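You operate a simulated robot arm through the tools that you are given. There is no shell and no other tool. Be economical: measure what you need, move in short steps, check, and stop when the job is done.

Carry out the task below with a simulated robot arm. There is one attempt and no reset: what you move stays moved.

Task
Press the coil from the black mat to the card's height.
Fine: wind the press back up and slide the coil out; it stays on the grey plate.
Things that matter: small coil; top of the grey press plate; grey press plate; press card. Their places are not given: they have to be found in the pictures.

The check looks at the end state, three seconds after you hand in, the way a careful person would. Anything else that was tipped, shoved, dropped, spilled or broken makes it a failure.

Robot
A 6-joint arm with a two-finger parallel gripper, fixed in place. Base frame: the origin is at the foot of the arm, x ahead of it, y to its left, z up. Readings come in mm, degrees, newtons and seconds.
Its first joint turns from -66.0 to 66.0 degrees. Payload 2.9 kg.
Tool frame: the origin (TCP) lies between the finger pads and is the grasp point; the fingertips stand 30 mm ahead of it; z points along the fingers, y is the line along which they close. The gripper opens to 110 mm. The fingers are 20 mm wide and 10 mm thick; the gripper's body (48 by 112 mm) begins 55 mm behind the TCP.
Orientation is that of the tool frame in the base frame, as [roll, pitch, yaw] about the fixed x, y, z axes, in that order (R = Rz(yaw) Ry(pitch) Rx(roll)). With the fingers straight down and closing along the base's y, the tool's x points along the base's -x, its y along +y and its z along -z.

Tools
- The arm moves only by the tool jog_arm. Its argument "motion" is a list of rows, each a list of 6 numbers: the shift along the tool's x, y, z in mm, then the turn, a rotation vector about the tool's x, y, z in degrees. In form: [[x, y, z, wx, wy, wz], ...]. A call has 1 to 12 rows; each row shifts and turns the commanded pose from where the row before left it, along the tool's axes as they then stand. "claw" is the finger opening in mm, from 0 to 110, set as the call begins (left out, the last holds). Each row takes 0.2 s and may step no farther than 50 mm and 8.6 degrees from the row before; otherwise, or with a gripper value out of range, the whole call is refused. Where a pose cannot be reached the arm comes as near as it can. A force on the tool above 40 N (or 10 N above the force at the start of the call, whichever is more), or a blocked arm, ends the call early, and 0.2 s more pass. Each finger travels about 108 mm/s and halts on what it meets, pressing with about 33 N; the grip force reading is that of the motor and also rises with nothing between the fingers. The clock runs only during rows and for 0.2 s after the last one: add rows that do not move to give the fingers time. It gives the time, the measured TCP pose, the force on the tool (base axes), the opening and the grip force at its end, in the units of the frame above (readings bear some noise).
- Cameras (640 x 400 px; columns grow to the right, rows downward): "scene" is fixed at [87.6, 436.2, 1403.3]; the picture's right is [-0.67, -0.74, 0.00], its down [-0.28, 0.26, -0.92] and it looks along [0.69, -0.62, -0.38] (base axes); focal length 281 px, centre (320, 200). "wrist" rides on the gripper at [-36, 0, -57] in the tool frame; the picture's right is [0.00, -1.00, 0.00], its down [0.97, 0.00, -0.24] and it looks along [0.24, 0.00, 0.97] (tool axes); focal length 218 px, centre (320, 200).
- snapshot(camera): a new picture of that camera. The clock stands still meanwhile.
- probe_pixels(camera, pixels): there is no depth. For up to 12 entries [column, row, z] of the newest picture of that camera ("zoom" is the newest enlarged one), the place [x, y] in the base frame at which the ray of that pixel passes the height z, good to about 2 mm. The clock stands still meanwhile.
- close_up(camera, box): a new picture of the part [left, top, right, bottom] of that camera's present view, enlarged. The clock stands still meanwhile.
- hand_in(): hands the job in; it is judged then, once.

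Work in short steps. Measure before you move; look again where a grasp or a placing could have gone wrong, and mend it. You have 80 turns and 34 pictures in all, those below and enlarged ones among them. Open the gripper and draw the arm clear of the work before you hand the job in, unless the task says otherwise; then end with one line.

The tools are called after ">>>" by a JSON object that holds its "name" and its "arguments". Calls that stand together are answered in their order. jog_arm: Moves the arm, as the interface text tells. Its arguments: {"type":"object","properties":{"motion":{"type":"array","items":{"type":"array","items":{"type":"number"}}},"claw":{"type":"number"}},"required":["motion"]} The other tools are called the same way: snapshot (camera) takes a picture; probe_pixels (camera, pixels) gives the place at which the rays of pixels pass given heights; close_up (camera, box) takes an enlarged picture of a part of a camera's view; hand_in () hands the job in.

At the start:

```text
time_s: 0.0
ee_pos: [391.8, 42.1, 1297.6]
tcp_rot: [179.9, 0.1, -180.0]
force: [-0.3, -0.3, -0.8]
opening: 110.0
grip_force: 0.1
```

scene: 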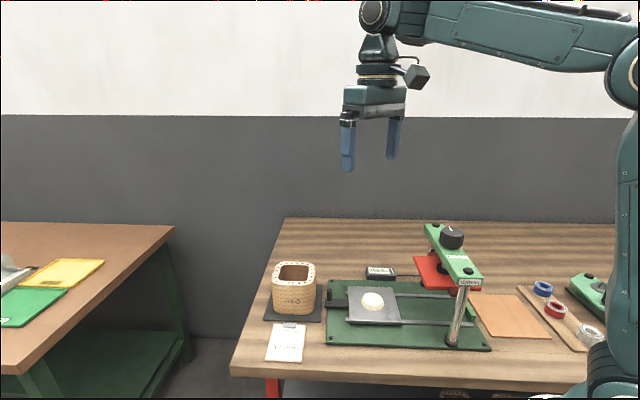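
wrist: 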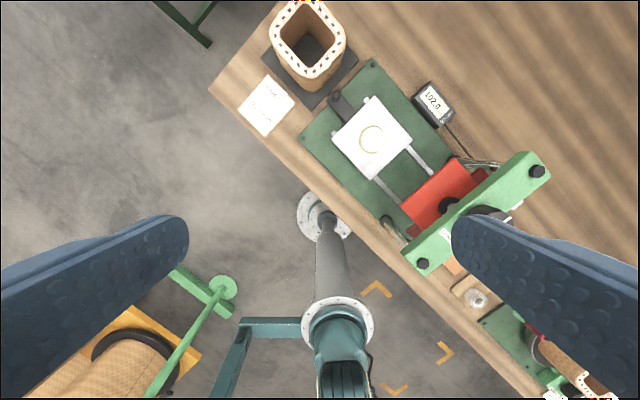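

The pictures show a press (green bridge with knob, red platen), a sliding grey plate with a ring on it, a coil pot on a black mat, a card, and a readout. I look closer at each.

>>> {"name": "close_up", "arguments": {"camera": "scene", "box": [230, 210, 430, 370]}}

>>> {"name": "close_up", "arguments": {"camera": "scene", "box": [400, 210, 620, 370]}}

>>> {"name": "close_up", "arguments": {"camera": "wrist", "box": [210, 0, 460, 160]}}

```text
2.50 times, centred on (330, 290) of scene
```

zoom: 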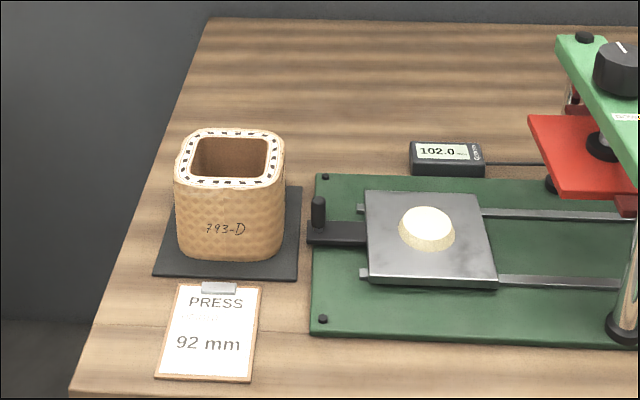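

```text
2.50 times, centred on (510, 290) of scene
```

zoom: 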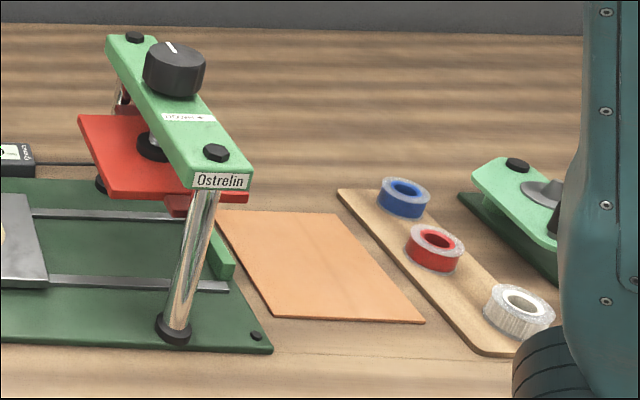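

```text
2.50 times, centred on (335, 80) of wrist
```

zoom: 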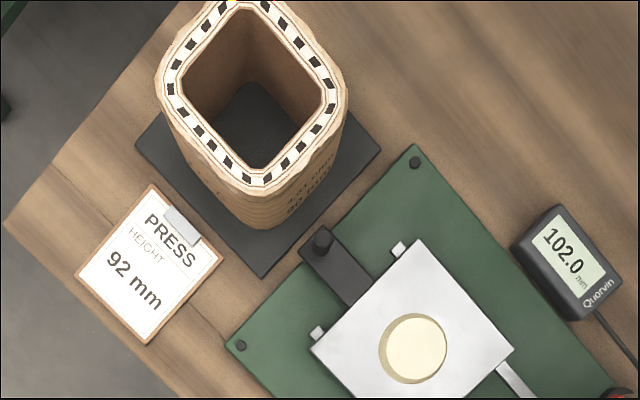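

The card says 92 mm, the readout 102.0 mm (platen gap). I locate the main features in base coordinates using the table height as first guess.

>>> {"name": "probe_pixels", "arguments": {"camera": "scene", "pixels": [[264, 320, 208], [318, 322, 208], [321, 286, 208], [325, 345, 208], [491, 350, 208], [451, 346, 208], [373, 302, 228], [451, 233, 400], [375, 323, 228], [284, 216, 208], [231, 373, 208], [585, 340, 208]]}}

>>> {"name": "probe_pixels", "arguments": {"camera": "wrist", "pixels": [[325, 210, 208], [340, 350, 208], [313, 108, 208], [264, 57, 208], [372, 60, 208], [300, 135, 208], [371, 139, 228], [540, 171, 350], [423, 263, 350], [440, 195, 300], [325, 220, 0]]}}

>>> {"name": "close_up", "arguments": {"camera": "wrist", "box": [280, 40, 380, 104]}}

>>> {"name": "close_up", "arguments": {"camera": "wrist", "box": [380, 130, 580, 290]}}

```text
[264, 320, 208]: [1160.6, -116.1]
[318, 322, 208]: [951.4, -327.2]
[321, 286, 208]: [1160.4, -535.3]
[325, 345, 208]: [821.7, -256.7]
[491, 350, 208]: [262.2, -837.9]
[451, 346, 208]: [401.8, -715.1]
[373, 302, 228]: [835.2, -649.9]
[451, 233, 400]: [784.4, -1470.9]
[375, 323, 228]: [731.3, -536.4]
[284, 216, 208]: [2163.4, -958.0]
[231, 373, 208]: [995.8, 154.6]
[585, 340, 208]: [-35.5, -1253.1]
```

```text
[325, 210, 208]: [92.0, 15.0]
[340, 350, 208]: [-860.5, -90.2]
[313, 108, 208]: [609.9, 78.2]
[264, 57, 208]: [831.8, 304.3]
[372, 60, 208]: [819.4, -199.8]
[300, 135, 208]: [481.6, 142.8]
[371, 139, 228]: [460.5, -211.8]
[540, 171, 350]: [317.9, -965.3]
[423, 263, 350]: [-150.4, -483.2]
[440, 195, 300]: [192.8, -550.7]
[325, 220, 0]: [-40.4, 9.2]
```

```text
6.25 times, centred on (330, 72) of wrist
```

zoom: 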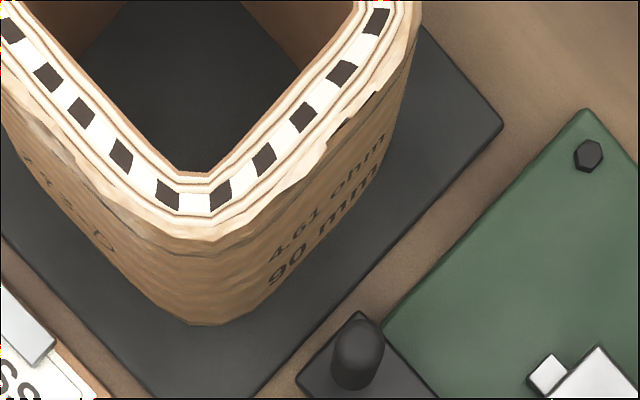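

```text
2.50 times, centred on (480, 210) of wrist
```

zoom: 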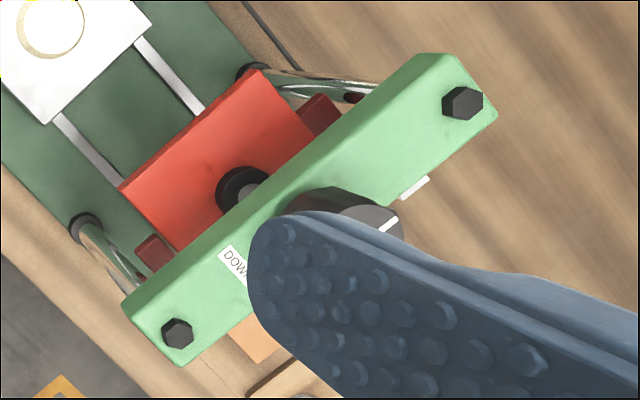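

The two cameras disagree at z=208 but agree for the bench features near z≈806, so the bench is really at about that height. I probe again at plausible heights.

>>> {"name": "snapshot", "arguments": {"camera": "scene"}}

>>> {"name": "probe_pixels", "arguments": {"camera": "scene", "pixels": [[325, 345, 806], [491, 350, 806], [327, 280, 806], [264, 320, 806], [321, 286, 806], [318, 322, 806], [347, 322, 820], [401, 324, 820], [451, 346, 810], [451, 233, 1000], [372, 302, 825], [231, 373, 806]]}}

>>> {"name": "probe_pixels", "arguments": {"camera": "wrist", "pixels": [[300, 135, 806], [374, 58, 806], [314.8, 111, 806], [264, 57, 806], [362.4, 60, 806], [334, 141, 820], [377, 95, 820], [414, 140, 820], [372, 180, 820], [374, 140, 825], [313, 75, 900], [540, 171, 950]]}}

```text
26 pictures are left
```

scene: 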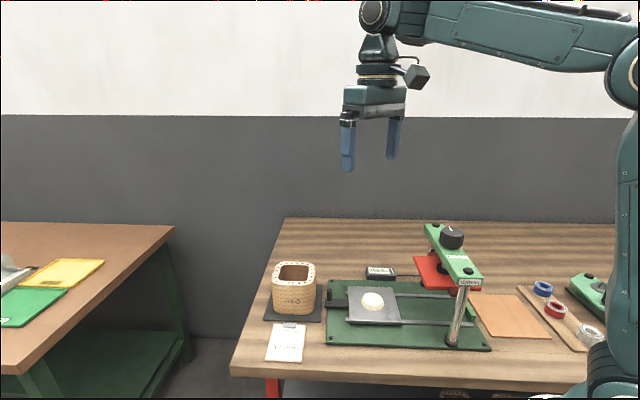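

```text
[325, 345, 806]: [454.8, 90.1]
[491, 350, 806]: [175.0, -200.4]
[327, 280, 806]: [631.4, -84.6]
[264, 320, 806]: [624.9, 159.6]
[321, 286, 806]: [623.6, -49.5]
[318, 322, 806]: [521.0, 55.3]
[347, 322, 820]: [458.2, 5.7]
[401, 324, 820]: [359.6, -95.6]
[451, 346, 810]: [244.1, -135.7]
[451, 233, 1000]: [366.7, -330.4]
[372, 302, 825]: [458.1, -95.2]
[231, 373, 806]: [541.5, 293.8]
```

```text
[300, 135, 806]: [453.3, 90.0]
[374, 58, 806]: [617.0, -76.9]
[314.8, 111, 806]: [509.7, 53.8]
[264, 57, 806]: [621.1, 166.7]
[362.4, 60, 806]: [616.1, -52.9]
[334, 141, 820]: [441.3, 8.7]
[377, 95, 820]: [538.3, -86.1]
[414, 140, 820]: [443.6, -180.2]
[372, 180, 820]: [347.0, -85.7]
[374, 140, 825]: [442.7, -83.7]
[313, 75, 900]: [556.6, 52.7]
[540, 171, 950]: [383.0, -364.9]
```

The bench is near z≈806, with everything turned 45°. I turn the tool +45° so it closes along the coil's faces and move above the coil for a closer look.

>>> {"name": "jog_arm", "arguments": {"motion": [[0, 0, 0, 0, 0, 7.5], [0, 0, 0, 0, 0, 7.5], [0, 0, 0, 0, 0, 7.5], [0, 0, 0, 0, 0, 7.5], [0, 0, 0, 0, 0, 7.5], [0, 0, 0, 0, 0, 7.5], [-22.6, 24.9, 20, 0, 0, 0], [-22.6, 24.9, 20, 0, 0, 0], [-22.6, 24.9, 20, 0, 0, 0], [-22.6, 24.9, 20, 0, 0, 0], [-22.6, 24.9, 20, 0, 0, 0], [0, 0, 0, 0, 0, 0]]}}

>>> {"name": "snapshot", "arguments": {"camera": "wrist"}}

```text
time_s: 2.6
ee_pos: [560.0, 50.8, 1194.5]
tcp_rot: [180.0, 0.0, 135.1]
force: [0.9, 0.8, 0.0]
opening: 109.7
grip_force: 0.1
```

```text
25 pictures are left
```

wrist: 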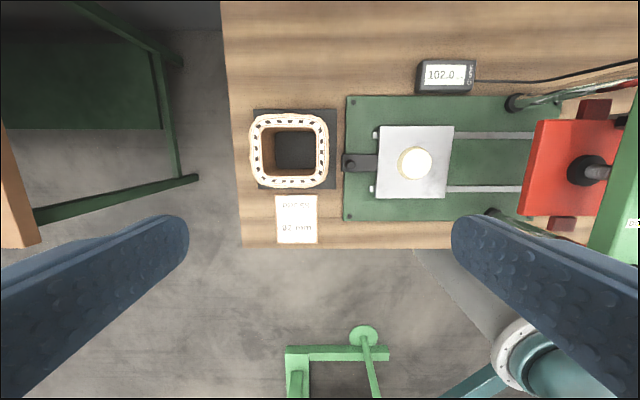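

The coil is aligned with the tool axes. I zoom in on coil and plate to measure.

>>> {"name": "close_up", "arguments": {"camera": "wrist", "box": [230, 90, 390, 190]}}

>>> {"name": "close_up", "arguments": {"camera": "scene", "box": [255, 255, 335, 335]}}

```text
4.00 times, centred on (310, 140) of wrist
```

zoom: 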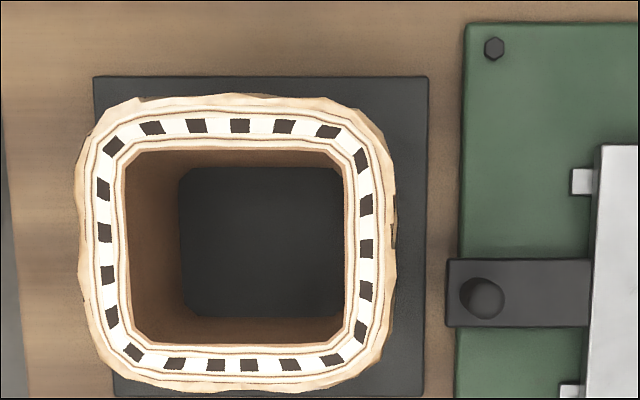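

```text
5.00 times, centred on (295, 295) of scene
```

zoom: 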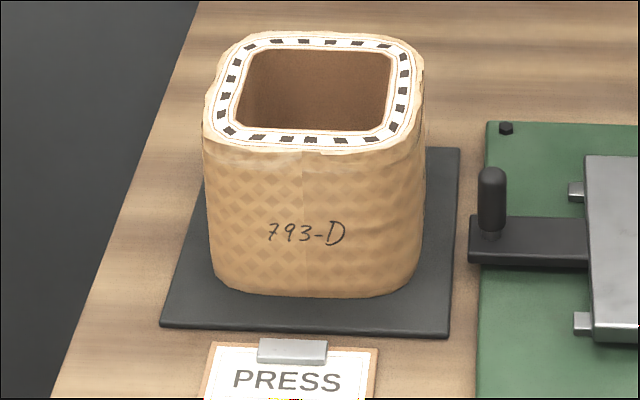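

I measure the mat, bore and rim with probes (wrist zoom is older, so I use the wrist frame's pixel coordinates).

>>> {"name": "probe_pixels", "arguments": {"camera": "wrist", "pixels": [[253.5, 109, 808], [337, 109, 808], [275.5, 132, 808], [316, 132, 808], [275.5, 169.5, 808], [261.2, 150, 910], [316.2, 150, 910], [288, 127.5, 910], [288, 176, 910], [249.3, 150, 910], [328.5, 150, 910], [288, 187, 910]]}}

>>> {"name": "probe_pixels", "arguments": {"camera": "scene", "pixels": [[287, 321, 808], [346.6, 284.6, 808], [287.4, 321.5, 808], [265.4, 320.4, 808], [344.6, 321.6, 808], [296, 281.4, 910], [324.6, 322, 808], [326.6, 284.6, 808], [303, 265.8, 910], [301, 262, 910], [298, 284, 910]]}}

```text
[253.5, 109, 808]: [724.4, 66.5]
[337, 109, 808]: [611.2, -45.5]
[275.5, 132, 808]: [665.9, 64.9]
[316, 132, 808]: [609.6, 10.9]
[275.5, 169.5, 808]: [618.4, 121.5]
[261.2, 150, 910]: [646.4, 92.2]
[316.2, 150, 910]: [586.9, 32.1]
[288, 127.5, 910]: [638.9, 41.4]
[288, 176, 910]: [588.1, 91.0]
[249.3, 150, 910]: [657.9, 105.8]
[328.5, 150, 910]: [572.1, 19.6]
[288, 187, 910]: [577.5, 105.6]
```

```text
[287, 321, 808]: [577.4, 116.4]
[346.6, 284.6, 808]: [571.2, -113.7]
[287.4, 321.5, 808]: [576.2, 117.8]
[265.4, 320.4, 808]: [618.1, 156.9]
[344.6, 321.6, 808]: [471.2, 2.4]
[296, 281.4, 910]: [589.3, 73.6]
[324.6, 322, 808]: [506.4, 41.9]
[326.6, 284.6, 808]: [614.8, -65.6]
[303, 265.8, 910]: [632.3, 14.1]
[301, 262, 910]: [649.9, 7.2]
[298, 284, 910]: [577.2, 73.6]
```

The scene zoom offset was miscounted (it starts at column 231); I redo those probes.

>>> {"name": "probe_pixels", "arguments": {"camera": "scene", "pixels": [[263, 320.6, 808], [321, 322.4, 808], [322.8, 284.8, 808], [293.4, 281.4, 910], [294.6, 265, 910], [278.5, 273, 910], [309, 274, 910], [293.4, 281.4, 900], [294.6, 265, 900], [278.5, 273, 900], [309, 274, 900]]}}

>>> {"name": "probe_pixels", "arguments": {"camera": "wrist", "pixels": [[261.2, 150, 900], [316.2, 150, 900], [288, 127.5, 900], [288, 176, 900], [349, 164, 850], [375, 128, 830], [451, 126, 830], [449, 196, 830], [376, 196, 830], [402, 163, 840], [432, 163, 840]]}}

```text
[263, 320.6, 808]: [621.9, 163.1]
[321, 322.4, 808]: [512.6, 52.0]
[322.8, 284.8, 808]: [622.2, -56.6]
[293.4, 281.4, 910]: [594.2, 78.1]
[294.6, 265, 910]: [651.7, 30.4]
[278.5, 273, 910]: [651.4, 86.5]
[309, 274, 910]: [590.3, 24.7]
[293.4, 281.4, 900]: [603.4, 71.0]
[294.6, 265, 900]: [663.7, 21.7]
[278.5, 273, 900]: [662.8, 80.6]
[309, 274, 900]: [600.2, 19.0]
```

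```text
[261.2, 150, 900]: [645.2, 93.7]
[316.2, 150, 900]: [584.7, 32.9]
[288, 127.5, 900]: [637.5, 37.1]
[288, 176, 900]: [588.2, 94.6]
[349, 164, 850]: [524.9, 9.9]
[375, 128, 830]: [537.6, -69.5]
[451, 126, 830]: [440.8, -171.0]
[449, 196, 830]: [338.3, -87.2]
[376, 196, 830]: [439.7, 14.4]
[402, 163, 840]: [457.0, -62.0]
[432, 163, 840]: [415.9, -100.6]
```

Bore centre ≈ (614, 64), rim ≈ z 915; wall ~19 mm thick. I'll grip the wall facing the press at about (579.5, 26): one finger in the bore, one outside. I go above it and look again.

>>> {"name": "jog_arm", "arguments": {"motion": [[-6.26, -0.74, 38.9, 0, 0, 0], [-6.26, -0.74, 38.9, 0, 0, 0], [-6.26, -0.74, 38.9, 0, 0, 0], [-6.26, -0.74, 38.9, 0, 0, 0], [-6.26, -0.74, 38.9, 0, 0, 0], [0, 0, 0, 0, 0, 0]], "claw": 54}}

>>> {"name": "snapshot", "arguments": {"camera": "wrist"}}

```text
time_s: 4.0
ee_pos: [578.6, 26.9, 1002.8]
tcp_rot: [180.0, -0.1, 135.0]
force: [0.2, -0.8, -0.1]
opening: 54.0
grip_force: 0.0
```

```text
22 pictures are left
```

wrist: 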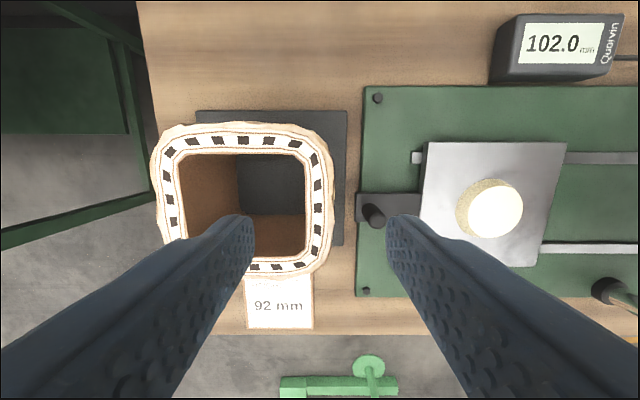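

The wall (cols 305–333) lies mid-way between the fingers. I refine rim position, plate corners and boss from this nearer view.

>>> {"name": "probe_pixels", "arguments": {"camera": "wrist", "pixels": [[306, 205, 912], [333, 205, 912], [240, 154, 912], [275, 256, 912], [179, 205, 912], [427, 142, 830], [567, 143, 830], [538, 266, 830], [420, 255, 830], [498, 211, 850], [376, 215, 850], [346, 111, 818]]}}

```text
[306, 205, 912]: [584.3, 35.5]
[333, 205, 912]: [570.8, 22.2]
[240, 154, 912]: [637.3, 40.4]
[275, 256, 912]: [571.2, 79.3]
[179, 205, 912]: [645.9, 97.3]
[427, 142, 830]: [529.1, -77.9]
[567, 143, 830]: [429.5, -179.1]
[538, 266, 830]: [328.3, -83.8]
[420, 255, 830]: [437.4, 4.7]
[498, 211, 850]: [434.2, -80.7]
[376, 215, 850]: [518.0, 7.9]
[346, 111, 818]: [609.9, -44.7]
```

Everything lines up: wall mid u≈428.8 vs TCP 428.2; I shift 5 mm in tool x to centre on the wall, descend 96 mm, then close.

>>> {"name": "jog_arm", "arguments": {"motion": [[5, 0.6, 20, 0, 0, 0], [0, 0, 20, 0, 0, 0], [0, 0, 20, 0, 0, 0], [0, 0, 18, 0, 0, 0], [0, 0, 18, 0, 0, 0], [0, 0, 0, 0, 0, 0]]}}

>>> {"name": "snapshot", "arguments": {"camera": "scene"}}

```text
time_s: 5.4
ee_pos: [577.3, 29.4, 907.2]
tcp_rot: [179.9, 0.0, 135.1]
force: [-0.1, -0.7, 0.7]
opening: 54.0
grip_force: 0.1
```

```text
21 pictures are left
```

scene: 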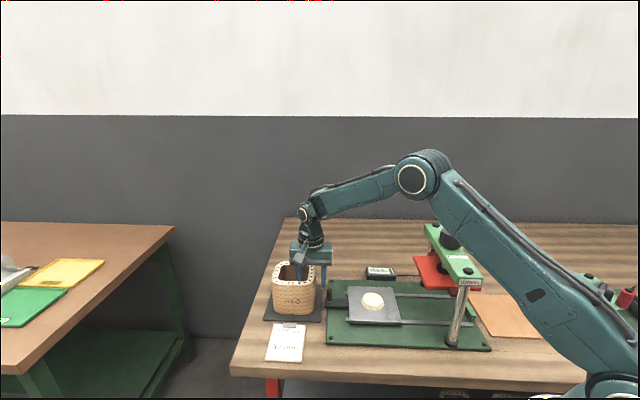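

The fingers straddle the wall as planned. I close the gripper.

>>> {"name": "jog_arm", "arguments": {"motion": [[0, 0, 0, 0, 0, 0], [0, 0, 0, 0, 0, 0], [0, 0, 0, 0, 0, 0]], "claw": 8}}

```text
time_s: 6.2
ee_pos: [578.3, 29.8, 907.5]
tcp_rot: [180.0, -0.1, 135.1]
force: [-0.1, -2.3, 0.7]
opening: 19.8
grip_force: 33.3
```

Gripped at 19.8 mm. I lift 80 mm and check.

>>> {"name": "jog_arm", "arguments": {"motion": [[0, 0, -10, 0, 0, 0], [0, 0, -14, 0, 0, 0], [0, 0, -14, 0, 0, 0], [0, 0, -14, 0, 0, 0], [0, 0, -14, 0, 0, 0], [0, 0, -14, 0, 0, 0], [0, 0, 0, 0, 0, 0]]}}

>>> {"name": "close_up", "arguments": {"camera": "scene", "box": [230, 220, 430, 345]}}

>>> {"name": "snapshot", "arguments": {"camera": "wrist"}}

```text
time_s: 7.8
ee_pos: [577.8, 31.6, 987.2]
tcp_rot: [-180.0, 0.0, 135.1]
force: [0.0, -0.5, -5.8]
opening: 19.9
grip_force: 33.3
```

```text
3.20 times, centred on (330, 282) of scene
```

zoom: 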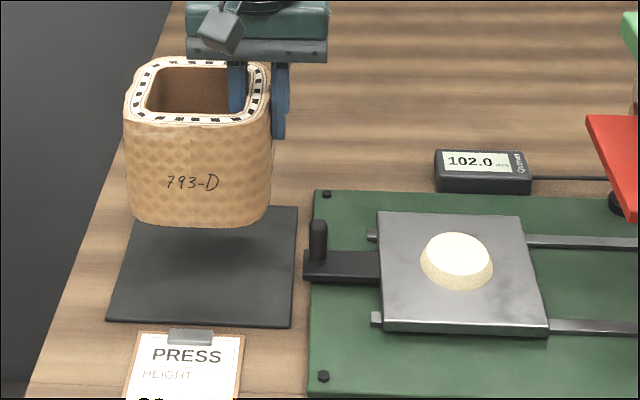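

```text
19 pictures are left
```

wrist: 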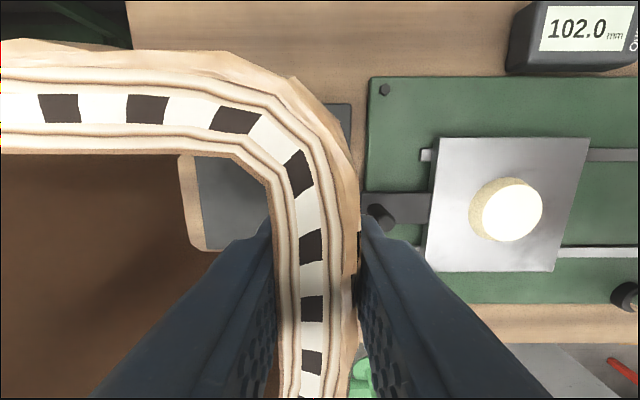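

Lifted cleanly. I triangulate the plate corners and boss with both cameras.

>>> {"name": "probe_pixels", "arguments": {"camera": "scene", "pixels": [[348.75, 320.1, 835], [401.25, 320.75, 835], [392.8, 287, 835], [347.8, 286, 835], [372.5, 303.25, 835], [373.1, 298.6, 855], [329, 289, 870]]}}

>>> {"name": "probe_pixels", "arguments": {"camera": "wrist", "pixels": [[437, 139, 835], [591, 138, 835], [557, 271, 835], [427, 268, 835], [468, 208, 835], [512, 212, 855], [543, 210, 855], [481, 214, 855], [376, 217, 870]]}}

>>> {"name": "close_up", "arguments": {"camera": "wrist", "box": [400, 120, 600, 280]}}

```text
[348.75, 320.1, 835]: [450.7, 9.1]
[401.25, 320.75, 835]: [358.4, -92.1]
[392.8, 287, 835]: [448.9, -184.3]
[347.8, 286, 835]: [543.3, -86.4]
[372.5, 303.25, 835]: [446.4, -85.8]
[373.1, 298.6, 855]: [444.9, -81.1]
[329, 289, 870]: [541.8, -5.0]
```

```text
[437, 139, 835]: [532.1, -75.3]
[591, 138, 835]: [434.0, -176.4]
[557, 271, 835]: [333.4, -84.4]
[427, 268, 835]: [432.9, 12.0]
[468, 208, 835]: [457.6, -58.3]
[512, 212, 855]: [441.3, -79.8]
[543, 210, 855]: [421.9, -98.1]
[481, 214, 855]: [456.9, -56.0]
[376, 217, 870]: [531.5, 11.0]
```

```text
2.50 times, centred on (500, 200) of wrist
```

zoom: 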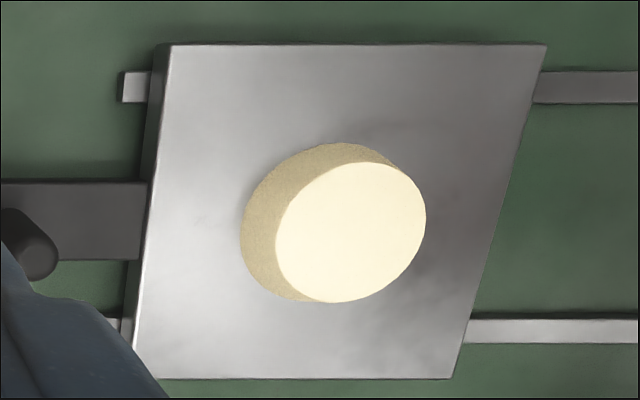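

Both views agree: plate top z≈844, boss centre ≈ (443, −78.5), post top ≈ z 880. I raise 25 mm more and traverse toward the plate (tool y −226, x +16).

>>> {"name": "jog_arm", "arguments": {"motion": [[0, 0, -13, 0, 0, 0], [0, 0, -12, 0, 0, 0], [2, -25, 0, 0, 0, 0], [2, -25, 0, 0, 0, 0], [2, -25, 0, 0, 0, 0], [2, -25, 0, 0, 0, 0], [2, -25, 0, 0, 0, 0], [2, -25, 0, 0, 0, 0], [2, -25, 0, 0, 0, 0], [1, -25, 0, 0, 0, 0], [1, -26, 0, 0, 0, 0], [0, 0, 0, 0, 0, 0]]}}

>>> {"name": "snapshot", "arguments": {"camera": "scene"}}

```text
time_s: 10.4
ee_pos: [406.2, -118.7, 1012.4]
tcp_rot: [180.0, -0.1, 135.1]
force: [0.5, 0.2, -5.2]
opening: 20.1
grip_force: 33.2
```

```text
17 pictures are left
```

scene: 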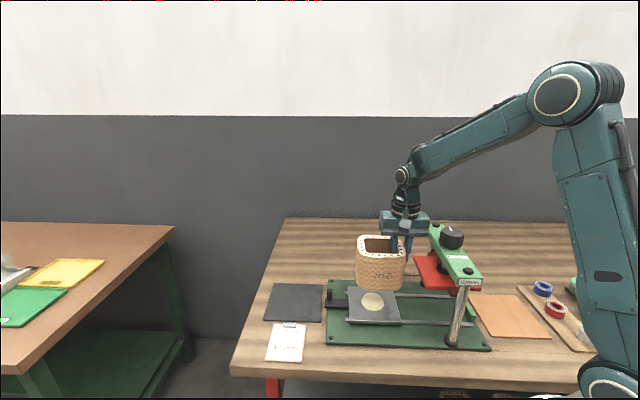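

Coil hangs above the plate, TCP within 1–2 mm of the plan. I descend 64 mm to about z 948, then check.

>>> {"name": "jog_arm", "arguments": {"motion": [[0.5, 1.4, 10, 0, 0, 0], [0, 0, 10, 0, 0, 0], [0, 0, 10, 0, 0, 0], [0, 0, 10, 0, 0, 0], [0, 0, 8, 0, 0, 0], [0, 0, 8, 0, 0, 0], [0, 0, 8, 0, 0, 0], [0, 0, 0, 0, 0, 0]]}}

>>> {"name": "close_up", "arguments": {"camera": "scene", "box": [330, 220, 490, 340]}}

```text
time_s: 12.2
ee_pos: [406.1, -118.2, 949.2]
tcp_rot: [-180.0, 0.0, 135.0]
force: [-0.7, -0.2, -6.1]
opening: 20.0
grip_force: 33.0
```

```text
3.33 times, centred on (410, 280) of scene
```

zoom: 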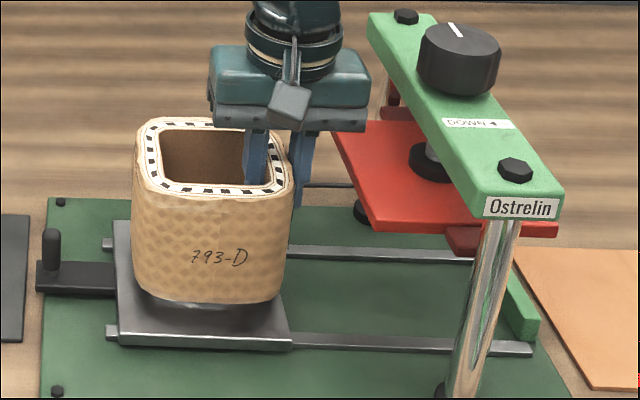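

Coil is just above the plate. I lower in small steps watching force.

>>> {"name": "jog_arm", "arguments": {"motion": [[0, 0, 2, 0, 0, 0], [0, 0, 2, 0, 0, 0], [0, 0, 2, 0, 0, 0], [0, 0, 2, 0, 0, 0], [0, 0, 2, 0, 0, 0], [0, 0, 2, 0, 0, 0], [0, 0, 0, 0, 0, 0]]}}

```text
time_s: 13.8
ee_pos: [407.1, -117.4, 934.9]
tcp_rot: [179.9, 0.0, 135.0]
force: [1.3, 0.8, -5.3]
opening: 20.1
grip_force: 32.9
```

Still hanging freely (−5.3 N). I go on in 1 mm steps.

>>> {"name": "jog_arm", "arguments": {"motion": [[0, 0, 1, 0, 0, 0], [0, 0, 1, 0, 0, 0], [0, 0, 1, 0, 0, 0], [0, 0, 0, 0, 0, 0]]}}

>>> {"name": "close_up", "arguments": {"camera": "scene", "box": [330, 260, 430, 340]}}

```text
time_s: 14.8
ee_pos: [405.5, -116.6, 932.2]
tcp_rot: [-180.0, 0.1, 134.9]
force: [0.4, -0.7, -5.9]
opening: 20.2
grip_force: 33.0
```

```text
5.00 times, centred on (380, 300) of scene
```

zoom: 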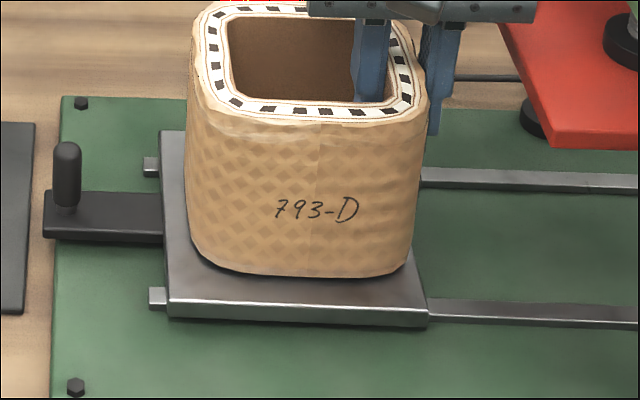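

Nearly there, well centred on the plate. Continue in 1 mm steps.

>>> {"name": "jog_arm", "arguments": {"motion": [[0, 0, 1, 0, 0, 0], [0, 0, 1, 0, 0, 0], [0, 0, 1, 0, 0, 0], [0, 0, 0, 0, 0, 0]]}}

```text
time_s: 15.8
ee_pos: [404.6, -116.0, 931.2]
tcp_rot: [179.9, 0.0, 135.1]
force: [-4.5, 3.9, 2.4]
opening: 19.9
grip_force: 32.9
```

Contact beginning, with slight lateral force toward +tool x (boss centring it). I yield 1.5 mm in tool x and lower 2 mm more.

>>> {"name": "jog_arm", "arguments": {"motion": [[1.5, 0, 0, 0, 0, 0], [0, 0, 1, 0, 0, 0], [0, 0, 1, 0, 0, 0], [0, 0, 0, 0, 0, 0]]}}

>>> {"name": "close_up", "arguments": {"camera": "scene", "box": [330, 260, 430, 340]}}

```text
time_s: 16.8
ee_pos: [404.4, -116.0, 930.1]
tcp_rot: [179.7, 0.4, 134.9]
force: [-4.4, -1.5, 28.0]
opening: 19.6
grip_force: 33.0
```

```text
5.00 times, centred on (380, 300) of scene
```

zoom: 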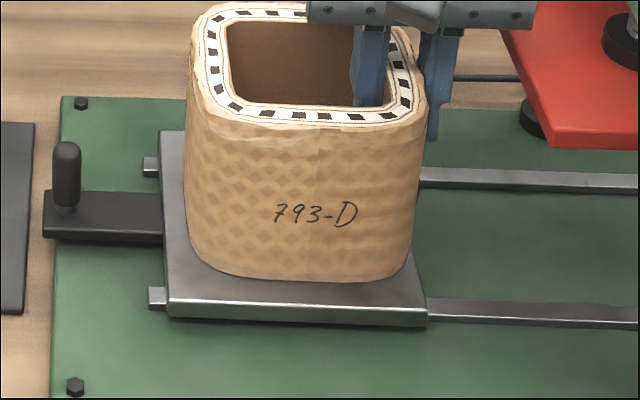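

Seated firmly (28 N up). I ease up 1.5 mm and open the fingers to 46 mm.

>>> {"name": "jog_arm", "arguments": {"motion": [[0, 0, -1.5, 0, 0, 0], [0, 0, 0, 0, 0, 0]]}}

>>> {"name": "jog_arm", "arguments": {"motion": [[0, 0, 0, 0, 0, 0], [0, 0, 0, 0, 0, 0]], "claw": 46}}

>>> {"name": "jog_arm", "arguments": {"motion": [[0, 0, -20, 0, 0, 0], [0, 0, -30, 0, 0, 0], [0, 0, -30, 0, 0, 0], [0, 0, -30, 0, 0, 0], [0, 25, -20, 0, 0, 0], [0, 35, -20, 0, 0, 0], [0, 35, -20, 0, 0, 0], [0, 0, 0, 0, 0, 0]]}}

>>> {"name": "snapshot", "arguments": {"camera": "wrist"}}

>>> {"name": "close_up", "arguments": {"camera": "scene", "box": [320, 210, 500, 350]}}

```text
time_s: 17.4
ee_pos: [406.2, -116.1, 929.8]
tcp_rot: [179.9, 0.1, 135.0]
force: [1.0, -5.3, 10.9]
opening: 19.9
grip_force: 33.1
```

```text
time_s: 18.0
ee_pos: [406.2, -116.9, 929.8]
tcp_rot: [-180.0, 0.0, 135.1]
force: [-0.3, 0.2, 0.6]
opening: 46.3
grip_force: 0.1
```

```text
time_s: 19.8
ee_pos: [473.6, -48.3, 1098.9]
tcp_rot: [-180.0, 0.0, 135.1]
force: [0.2, 0.5, -0.5]
opening: 46.1
grip_force: 0.0
```

```text
13 pictures are left
```

wrist: 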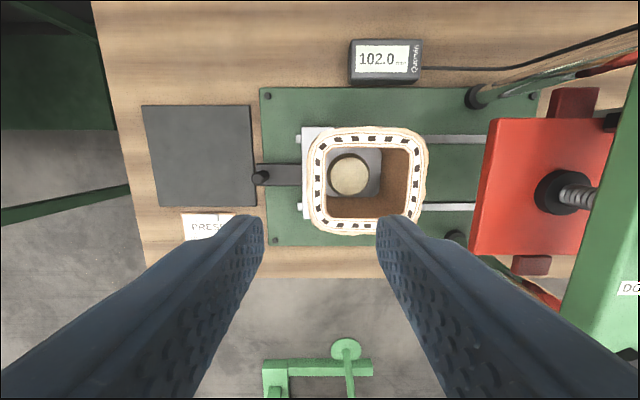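

```text
2.86 times, centred on (410, 280) of scene
```

zoom: 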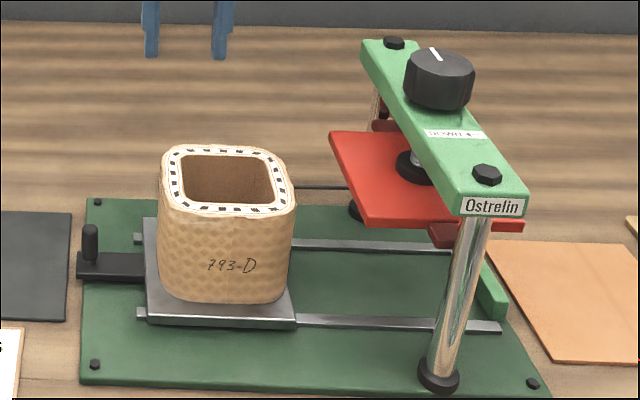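

The coil sits flat round the boss. Next the handle post: I locate its top and turn the tool −90° so that the gripper body stays narrow along the sliding direction.

>>> {"name": "probe_pixels", "arguments": {"camera": "wrist", "pixels": [[261, 177, 875], [261, 177, 885], [300, 180, 850], [484, 118, 950], [469, 254, 950], [610, 120, 950], [576, 195, 965], [350, 176, 858], [405, 130, 942]]}}

>>> {"name": "probe_pixels", "arguments": {"camera": "scene", "pixels": [[329.5, 290.5, 875], [329.5, 290.5, 885], [329.5, 306, 845], [451.5, 230, 1060], [451.5, 230, 1080], [441, 250, 1060]]}}

>>> {"name": "jog_arm", "arguments": {"motion": [[0, 0, 0, 0, 0, -8.2], [0, 0, 0, 0, 0, -8.2], [0, 0, 0, 0, 0, -8.2], [0, 0, 0, 0, 0, -8.2], [0, 0, 0, 0, 0, -8.2], [0, 0, 0, 0, 0, -8.2], [0, 0, 0, 0, 0, -8.2], [0, 0, 0, 0, 0, -8.2], [0, 0, 0, 0, 0, -8.2], [0, 0, 0, 0, 0, -8.2], [0, 0, 0, 0, 0, -8], [0, 0, 0, 0, 0, 0]]}}

```text
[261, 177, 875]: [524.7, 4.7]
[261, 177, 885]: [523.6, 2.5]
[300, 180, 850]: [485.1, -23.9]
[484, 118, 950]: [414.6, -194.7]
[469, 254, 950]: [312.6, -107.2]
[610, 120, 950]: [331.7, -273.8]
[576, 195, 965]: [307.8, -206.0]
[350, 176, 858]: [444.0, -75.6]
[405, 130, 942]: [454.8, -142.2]
```

```text
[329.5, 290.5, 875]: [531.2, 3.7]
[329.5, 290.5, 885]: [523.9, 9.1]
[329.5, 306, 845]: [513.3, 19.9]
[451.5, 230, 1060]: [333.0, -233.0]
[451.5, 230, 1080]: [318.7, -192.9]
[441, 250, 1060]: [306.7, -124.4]
```

```text
time_s: 22.4
ee_pos: [472.9, -48.6, 1100.1]
tcp_rot: [-180.0, 0.2, -134.8]
force: [-0.1, 0.5, -0.7]
opening: 46.1
grip_force: 0.1
```

Post ≈ (525, 5), top z≈880. I move above it, then descend to TCP z 878 with fingers open 60 mm.

>>> {"name": "jog_arm", "arguments": {"motion": [[-37.4, 0.5, 0, 0, 0, 0], [-37.4, 0.6, 0, 0, 0, 0], [0, 0, 35, 0, 0, 0], [0, 0, 35, 0, 0, 0], [0, 0, 35, 0, 0, 0], [0, 0, 35, 0, 0, 0], [0, 0, 0, 0, 0, 0]], "claw": 60}}

>>> {"name": "snapshot", "arguments": {"camera": "wrist"}}

```text
time_s: 24.0
ee_pos: [524.6, 5.2, 957.8]
tcp_rot: [180.0, 0.0, -135.0]
force: [-1.5, -1.5, 0.1]
opening: 60.0
grip_force: 0.1
```

```text
11 pictures are left
```

wrist: 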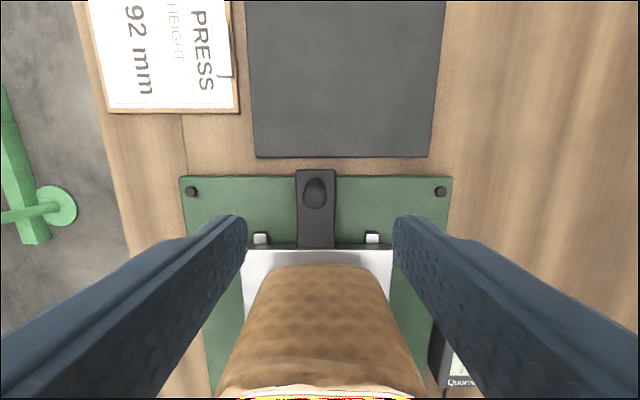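

Post top at (314, 190). I probe to confirm alignment.

>>> {"name": "probe_pixels", "arguments": {"camera": "wrist", "pixels": [[314, 190, 878], [315, 202, 850], [246, 390, 944], [323, 398, 944]]}}

```text
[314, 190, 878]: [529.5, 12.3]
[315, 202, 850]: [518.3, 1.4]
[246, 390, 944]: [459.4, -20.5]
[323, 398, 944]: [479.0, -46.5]
```

Aligned within 3 mm. I descend to z≈878 and close on the post.

>>> {"name": "jog_arm", "arguments": {"motion": [[-2, 0, 20, 0, 0, 0], [0, 0, 20, 0, 0, 0], [0, 0, 20, 0, 0, 0], [0, 0, 10, 0, 0, 0], [0, 0, 9, 0, 0, 0], [0, 0, 0, 0, 0, 0]]}}

>>> {"name": "jog_arm", "arguments": {"motion": [[0, 0, 0, 0, 0, 0], [0, 0, 0, 0, 0, 0], [0, 0, 0, 0, 0, 0]], "claw": 5}}

```text
time_s: 25.4
ee_pos: [524.1, 6.9, 882.2]
tcp_rot: [-180.0, 0.0, -134.9]
force: [-0.1, -0.7, 0.3]
opening: 60.2
grip_force: 0.0
```

```text
time_s: 26.2
ee_pos: [523.9, 8.2, 881.3]
tcp_rot: [179.8, -0.1, -134.8]
force: [-8.8, 8.6, 1.5]
opening: 15.6
grip_force: 45.4
```

Post held (15.6 mm). I ease 1 mm sideways and slide the plate 40 mm toward the press, then check rim vs platen height.

>>> {"name": "jog_arm", "arguments": {"motion": [[0, 1.2, 0, 0, 0, 0], [5, 0, 0, 0, 0, 0], [7, 0, 0, 0, 0, 0], [7, 0, 0, 0, 0, 0], [7, 0, 0, 0, 0, 0], [7, 0, 0, 0, 0, 0], [7, 0, 0, 0, 0, 0], [0, 0, 0, 0, 0, 0]]}}

>>> {"name": "close_up", "arguments": {"camera": "scene", "box": [330, 210, 510, 350]}}

```text
time_s: 28.0
ee_pos: [496.4, -19.9, 880.1]
tcp_rot: [179.9, 0.0, -134.8]
force: [-19.3, 18.9, 10.9]
opening: 15.7
grip_force: 44.8
```

```text
2.86 times, centred on (420, 280) of scene
```

zoom: 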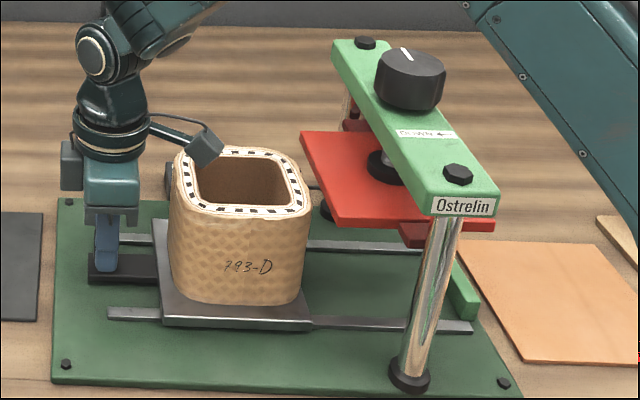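

Sideways force (~27 N toward +tool y) has built up. I ease the tool +2 mm in y and see whether it relaxes, before going on.

>>> {"name": "jog_arm", "arguments": {"motion": [[0, 1, 0, 0, 0, 0], [0, 1, 0, 0, 0, 0], [0, 0, 0, 0, 0, 0]]}}

>>> {"name": "snapshot", "arguments": {"camera": "wrist"}}

```text
time_s: 28.8
ee_pos: [494.6, -20.7, 881.2]
tcp_rot: [-180.0, 0.1, -135.1]
force: [-7.9, 7.1, -0.2]
opening: 15.8
grip_force: 44.9
```

```text
9 pictures are left
```

wrist: 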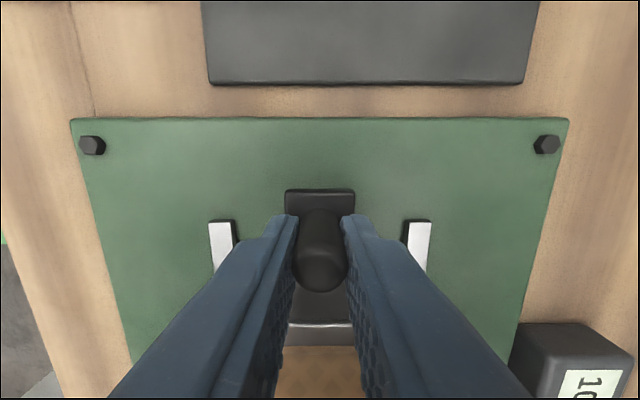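

Relaxed to 10 N and the gripper clears the coil. I keep sliding with a small y compensation.

>>> {"name": "jog_arm", "arguments": {"motion": [[0, 1.2, 0, 0, 0, 0], [8, 0.3, 0, 0, 0, 0], [8, 0.3, 0, 0, 0, 0], [8, 0.3, 0, 0, 0, 0], [8, 0.3, 0, 0, 0, 0], [8, 0.3, 0, 0, 0, 0], [0, 0, 0, 0, 0, 0]]}}

```text
time_s: 30.4
ee_pos: [468.4, -47.8, 880.6]
tcp_rot: [-179.7, 0.1, -135.0]
force: [20.2, -22.5, -15.4]
opening: 15.7
grip_force: 45.5
```

Over-corrected (30 N the other way); I ease back −2.5 mm in y and read.

>>> {"name": "jog_arm", "arguments": {"motion": [[0, -1.2, 0, 0, 0, 0], [0, -1.2, 0, 0, 0, 0], [0, 0, 0, 0, 0, 0]]}}

```text
time_s: 31.2
ee_pos: [468.5, -48.1, 880.9]
tcp_rot: [-180.0, 0.1, -135.0]
force: [14.4, -14.7, -4.9]
opening: 15.9
grip_force: 45.1
```

Still 20 N; ease a further −2 mm.

>>> {"name": "jog_arm", "arguments": {"motion": [[0, -1, 0, 0, 0, 0], [0, -1, 0, 0, 0, 0], [0, 0, 0, 0, 0, 0], [0, 0, 0, 0, 0, 0]]}}

```text
time_s: 32.2
ee_pos: [468.6, -47.8, 881.3]
tcp_rot: [179.8, -0.1, -134.7]
force: [-7.3, 9.9, 1.6]
opening: 15.9
grip_force: 44.7
```

Now near neutral. I continue 48 mm straight.

>>> {"name": "jog_arm", "arguments": {"motion": [[0, 0.8, 0, 0, 0, 0], [8, 0, 0, 0, 0, 0], [8, 0, 0, 0, 0, 0], [8, 0, 0, 0, 0, 0], [8, 0, 0, 0, 0, 0], [8, 0, 0, 0, 0, 0], [0, 0, 0, 0, 0, 0]]}}

```text
time_s: 33.8
ee_pos: [440.1, -77.1, 880.9]
tcp_rot: [-180.0, 0.0, -134.9]
force: [-12.2, 10.8, 2.0]
opening: 15.8
grip_force: 44.7
```

No catching at the platen; u≈257 (119 mm travelled). I continue 40 mm more.

>>> {"name": "jog_arm", "arguments": {"motion": [[0, 1, 0, 0, 0, 0], [8, 0, 0, 0, 0, 0], [8, 0, 0, 0, 0, 0], [8, 0, 0, 0, 0, 0], [8, 0, 0, 0, 0, 0], [8, 0, 0, 0, 0, 0], [0, 0, 0, 0, 0, 0]]}}

>>> {"name": "close_up", "arguments": {"camera": "scene", "box": [350, 210, 530, 350]}}

```text
time_s: 35.4
ee_pos: [410.2, -105.8, 880.1]
tcp_rot: [180.0, 0.1, -135.1]
force: [-4.1, 2.2, 7.5]
opening: 15.8
grip_force: 44.8
```

```text
2.86 times, centred on (440, 280) of scene
```

zoom: 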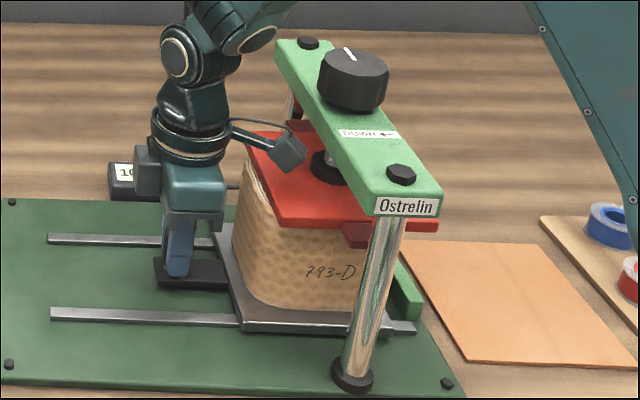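

The coil is under the platen; about 20 mm should remain. I measure the end stop and the bridge's near edge to see the remaining travel and the clearance of the gripper's side box.

>>> {"name": "probe_pixels", "arguments": {"camera": "scene", "pixels": [[475.8, 316.6, 835], [473, 323.6, 835], [465, 299, 850], [461.3, 281.3, 1020], [425, 224.5, 1020], [428.5, 263.3, 990], [451, 241, 1030]]}}

```text
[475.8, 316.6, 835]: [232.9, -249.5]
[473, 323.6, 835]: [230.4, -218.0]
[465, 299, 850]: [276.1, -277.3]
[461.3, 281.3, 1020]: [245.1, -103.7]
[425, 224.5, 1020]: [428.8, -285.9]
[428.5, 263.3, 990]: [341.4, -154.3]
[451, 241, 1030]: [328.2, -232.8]
```

The side box on the gripper would come close to the bridge (edge u≈100) at the end of travel. I open, tilt the tool 20° back about its y axis (top away from the press), and grip the post again.

>>> {"name": "jog_arm", "arguments": {"motion": [[0, 0, 0, 0, 0, 0], [0, 0, 0, 0, 0, 0], [0, 0, 0, 0, 5, 0], [0, 0, 0, 0, 5, 0], [0, 0, 0, 0, 5, 0], [0, 0, 0, 0, 5, 0], [0, 0, 0, 0, 0, 0]], "claw": 36}}

>>> {"name": "jog_arm", "arguments": {"motion": [[0, 0, 0, 0, 0, 0], [0, 0, 0, 0, 0, 0], [0, 0, 0, 0, 0, 0]], "claw": 5}}

```text
time_s: 37.0
ee_pos: [411.2, -105.1, 879.8]
tcp_rot: [-180.0, -20.0, -135.0]
force: [-0.5, 1.2, -0.2]
opening: 35.9
grip_force: 0.2
```

```text
time_s: 37.8
ee_pos: [410.2, -105.3, 881.5]
tcp_rot: [-180.0, -19.9, -135.0]
force: [3.5, -2.2, 0.5]
opening: 15.6
grip_force: 45.0
```

Tilt as intended. I push on toward the stop in small steps, watching the force.

>>> {"name": "jog_arm", "arguments": {"motion": [[4.7, 0, 1.71, 0, 0, 0], [4.7, 0, 1.71, 0, 0, 0], [4.7, 0, 1.71, 0, 0, 0], [0, 0, 0, 0, 0, 0]]}}

>>> {"name": "jog_arm", "arguments": {"motion": [[2.82, 0, 1.03, 0, 0, 0], [2.82, 0, 1.03, 0, 0, 0], [2.82, 0, 1.03, 0, 0, 0], [2.82, 0, 1.03, 0, 0, 0], [2.82, 0, 1.03, 0, 0, 0], [2.82, 0, 1.03, 0, 0, 0], [0, 0, 0, 0, 0, 0]]}}

```text
time_s: 38.8
ee_pos: [400.2, -117.4, 881.2]
tcp_rot: [-179.8, -19.9, -135.0]
force: [12.0, -11.9, -0.9]
opening: 16.0
grip_force: 45.2
```

```text
time_s: 40.4
ee_pos: [388.5, -127.9, 880.4]
tcp_rot: [-179.9, -20.0, -135.0]
force: [-0.5, -0.5, -0.4]
opening: 4.9
grip_force: 0.0
```

The fingers have slipped off the post (opening 4.9), presumably at the stop. I look.

>>> {"name": "close_up", "arguments": {"camera": "scene", "box": [350, 210, 530, 350]}}

```text
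2.86 times, centred on (440, 280) of scene
```

zoom: 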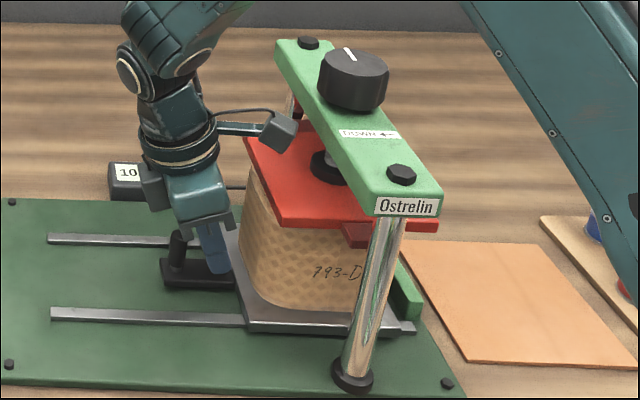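

The plate appears close to the stop. I measure where its near corner is now compared with before.

>>> {"name": "probe_pixels", "arguments": {"camera": "scene", "pixels": [[412.2, 322.3, 844], [348.75, 320.1, 844], [392, 293, 880], [329.5, 290.5, 880], [464, 327, 836], [401.25, 320.75, 844]]}}

```text
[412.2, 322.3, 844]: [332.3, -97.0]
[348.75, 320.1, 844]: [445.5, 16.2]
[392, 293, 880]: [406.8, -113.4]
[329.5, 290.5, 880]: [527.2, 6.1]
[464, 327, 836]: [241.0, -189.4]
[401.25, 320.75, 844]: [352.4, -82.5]
```

Post travelled ≈165–169 mm, consistent with the stop. To verify, I lift over the post and push it from behind with closed fingers.

>>> {"name": "jog_arm", "arguments": {"motion": [[6.84, 0, -18.8, 0, 0, 0], [6.84, 0, -18.8, 0, 0, 0], [-26.3, 0, -9.6, 0, 0, 0], [-26.3, 0, -9.6, 0, 0, 0], [-6.84, 0, 18.8, 0, 0, 0], [-6.84, 0, 18.8, 0, 0, 0], [0, 0, 0, 0, 0, 0]], "claw": 0}}

>>> {"name": "jog_arm", "arguments": {"motion": [[2.82, 0, 1.03, 0, 0, 0], [2.82, 0, 1.03, 0, 0, 0], [2.82, 0, 1.03, 0, 0, 0], [2.82, 0, 1.03, 0, 0, 0], [0, 0, 0, 0, 0, 0]]}}

```text
time_s: 42.0
ee_pos: [426.5, -87.3, 880.1]
tcp_rot: [-179.9, -19.9, -134.9]
force: [-0.5, 0.3, -0.1]
opening: 0.0
grip_force: 32.9
```

```text
time_s: 43.2
ee_pos: [421.1, -93.3, 880.4]
tcp_rot: [180.0, -19.5, -134.5]
force: [17.8, 28.7, -4.2]
opening: 0.2
grip_force: 33.3
```

33 N resistance at u≈232; I push 3 mm further to see whether it's rigid.

>>> {"name": "jog_arm", "arguments": {"motion": [[2, 0, 0.7, 0, 0, 0], [1, 0, 0.35, 0, 0, 0], [0, 0, 0, 0, 0, 0]]}}

```text
time_s: 43.7
ee_pos: [421.3, -94.3, 881.2]
tcp_rot: [-180.0, -19.2, -134.2]
force: [3.2, 3.9, -1.1]
opening: 0.1
grip_force: 33.4
stopped in row 2: the force on the tool passed its limit (the readings are from after the stop); the commanded pose is now the measured one
```

Rigid: the plate is at its stop. I back off, lift, and return the tool to vertical.

>>> {"name": "jog_arm", "arguments": {"motion": [[-18.8, 0, -6.8, 0, 0, 0], [15.4, 0, -42.3, 0, 0, 0], [15.4, 0, -42.3, 0, 0, 0], [15.4, 0, -42.3, 0, 0, 0], [15.4, 0, -42.3, 0, 0, 0], [15.4, 0, -42.3, 0, 0, 0], [15.4, 0, -42.3, 0, 0, 0], [0, 0, 0, 0, -6.4, 0], [0, 0, 0, 0, -6.4, 0], [0, 0, 0, 0, -6.4, -0.8], [0, 0, 0, 0, 0, 0]], "claw": 110}}

```text
time_s: 46.1
ee_pos: [421.0, -84.8, 1134.2]
tcp_rot: [179.9, 0.1, -133.4]
force: [0.3, 1.2, 0.3]
opening: 110.3
grip_force: 0.1
out of reach, approached as far as the arm can: row 7
```

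I move toward the knob (expected about (320, −197)), stopping 45 mm short, and take a wrist picture.

>>> {"name": "jog_arm", "arguments": {"motion": [[0, 0, 0, 0, 0, 1.6], [0, 0, -10, 0, 0, 0], [30, 0, 0, 0, 0, 0], [40, 0, 0, 0, 0, 0], [38, 0, 0, 0, 0, 0], [0, 0, 0, 0, 0, 0]]}}

>>> {"name": "snapshot", "arguments": {"camera": "wrist"}}

```text
time_s: 47.5
ee_pos: [343.6, -162.7, 1145.8]
tcp_rot: [180.0, 0.1, -135.0]
force: [0.8, 0.4, -0.8]
opening: 109.9
grip_force: 0.1
```

```text
6 pictures are left
```

wrist: 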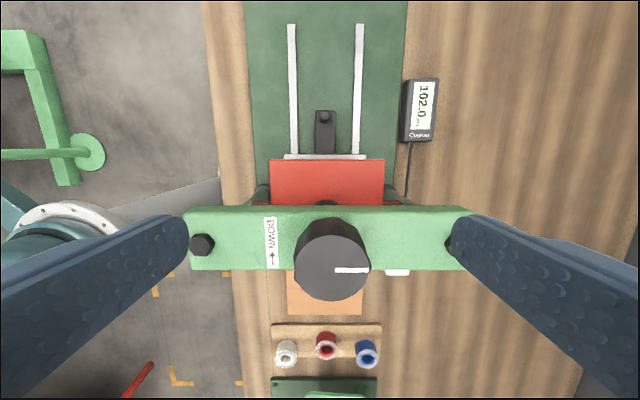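

The arrow by the label points clockwise (seen from above) for DOWN. I locate the knob with both cameras.

>>> {"name": "probe_pixels", "arguments": {"camera": "wrist", "pixels": [[332, 269, 1070], [332, 269, 1080], [332, 269, 1090], [296, 268, 1080], [370, 268, 1080], [202, 245, 1040], [333, 238, 1040]]}}

>>> {"name": "probe_pixels", "arguments": {"camera": "scene", "pixels": [[451.5, 230.5, 1070], [451.5, 230.5, 1080], [451.5, 230.5, 1090], [452, 243, 1045], [468.5, 270, 1040]]}}

```text
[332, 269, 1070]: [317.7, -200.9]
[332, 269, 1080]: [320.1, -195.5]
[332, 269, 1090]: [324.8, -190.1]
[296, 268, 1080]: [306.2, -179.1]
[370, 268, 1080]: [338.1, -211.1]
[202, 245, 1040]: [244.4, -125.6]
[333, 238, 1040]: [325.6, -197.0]
```

```text
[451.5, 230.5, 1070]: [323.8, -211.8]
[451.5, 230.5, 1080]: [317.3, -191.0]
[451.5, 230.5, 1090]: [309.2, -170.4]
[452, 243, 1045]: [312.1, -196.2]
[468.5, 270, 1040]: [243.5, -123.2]
```

Knob: centre (320, −196), top z≈1079, Ø≈45 mm. I move over it, descend to TCP z≈1083 (tips 1053, above bridge 1040).

>>> {"name": "jog_arm", "arguments": {"motion": [[20.1, -3.4, 0, 0, 0, 0], [20.1, -3.5, 0, 0, 0, 0], [0, 0, 20, 0, 0, 0], [0, 0, 20, 0, 0, 0], [0, 0, 22, 0, 0, 0], [0, 0, 0, 0, 0, 0]], "claw": 80}}

>>> {"name": "jog_arm", "arguments": {"motion": [[0, 0, 0, 0, 0, 0], [0, 0, 0, 0, 0, 0], [0, 0, 0, 0, 0, 0]], "claw": 30}}

```text
time_s: 48.9
ee_pos: [321.6, -194.2, 1082.0]
tcp_rot: [179.9, 0.1, -135.0]
force: [0.4, 0.3, 0.1]
opening: 79.9
grip_force: 0.0
```

```text
time_s: 49.7
ee_pos: [320.9, -194.3, 1082.3]
tcp_rot: [179.9, 0.0, -135.0]
force: [6.2, -6.8, -7.2]
opening: 51.0
grip_force: 44.7
```

Gripped the knob at 51 mm. I turn clockwise 80° (10 × 8°).

>>> {"name": "jog_arm", "arguments": {"motion": [[0, -0.8, 0, 0, 0, 8], [0, 0, 0, 0, 0, 8], [0, 0, 0, 0, 0, 8], [0, 0, 0, 0, 0, 8], [0, 0, 0, 0, 0, 8], [0, 0, 0, 0, 0, 8], [0, 0, 0, 0, 0, 8], [0, 0, 0, 0, 0, 8], [0, 0, 0, 0, 0, 8], [0, 0, 0, 0, 0, 8], [0, 0, 0, 0, 0, 0]]}}

>>> {"name": "snapshot", "arguments": {"camera": "scene"}}

```text
time_s: 50.9
ee_pos: [322.2, -197.2, 1083.4]
tcp_rot: [-179.7, 0.1, -175.1]
force: [3.2, -8.2, -6.3]
opening: 51.0
grip_force: 45.5
stopped in row 6: the force on the tool passed its limit (the readings are from after the stop); the commanded pose is now the measured one
```

```text
5 pictures are left
```

scene: 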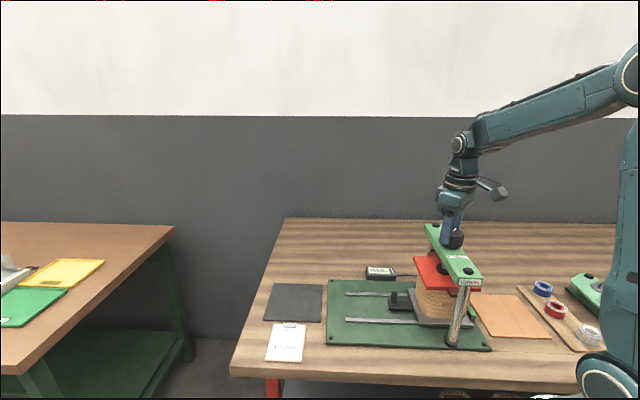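

It turned 40° before a lateral force stopped it (tool slightly off the knob axis; commanded pose now reset). I continue in smaller strokes.

>>> {"name": "jog_arm", "arguments": {"motion": [[0, 0, 0, 0, 0, 6], [0, 0, 0, 0, 0, 6], [0, 0, 0, 0, 0, 6], [0, 0, 0, 0, 0, 6], [0, 0, 0, 0, 0, 6], [0, 0, 0, 0, 0, 0]]}}

>>> {"name": "close_up", "arguments": {"camera": "scene", "box": [350, 210, 510, 310]}}

```text
time_s: 52.0
ee_pos: [323.7, -200.1, 1083.7]
tcp_rot: [-179.8, 0.4, 159.3]
force: [1.1, -9.7, -5.2]
opening: 51.0
grip_force: 44.9
stopped in row 5: the force on the tool passed its limit (the readings are from after the stop); the commanded pose is now the measured one
```

```text
4.00 times, centred on (430, 260) of scene
```

zoom: 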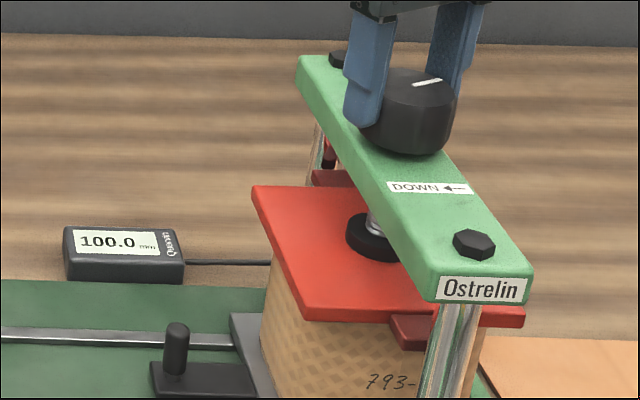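

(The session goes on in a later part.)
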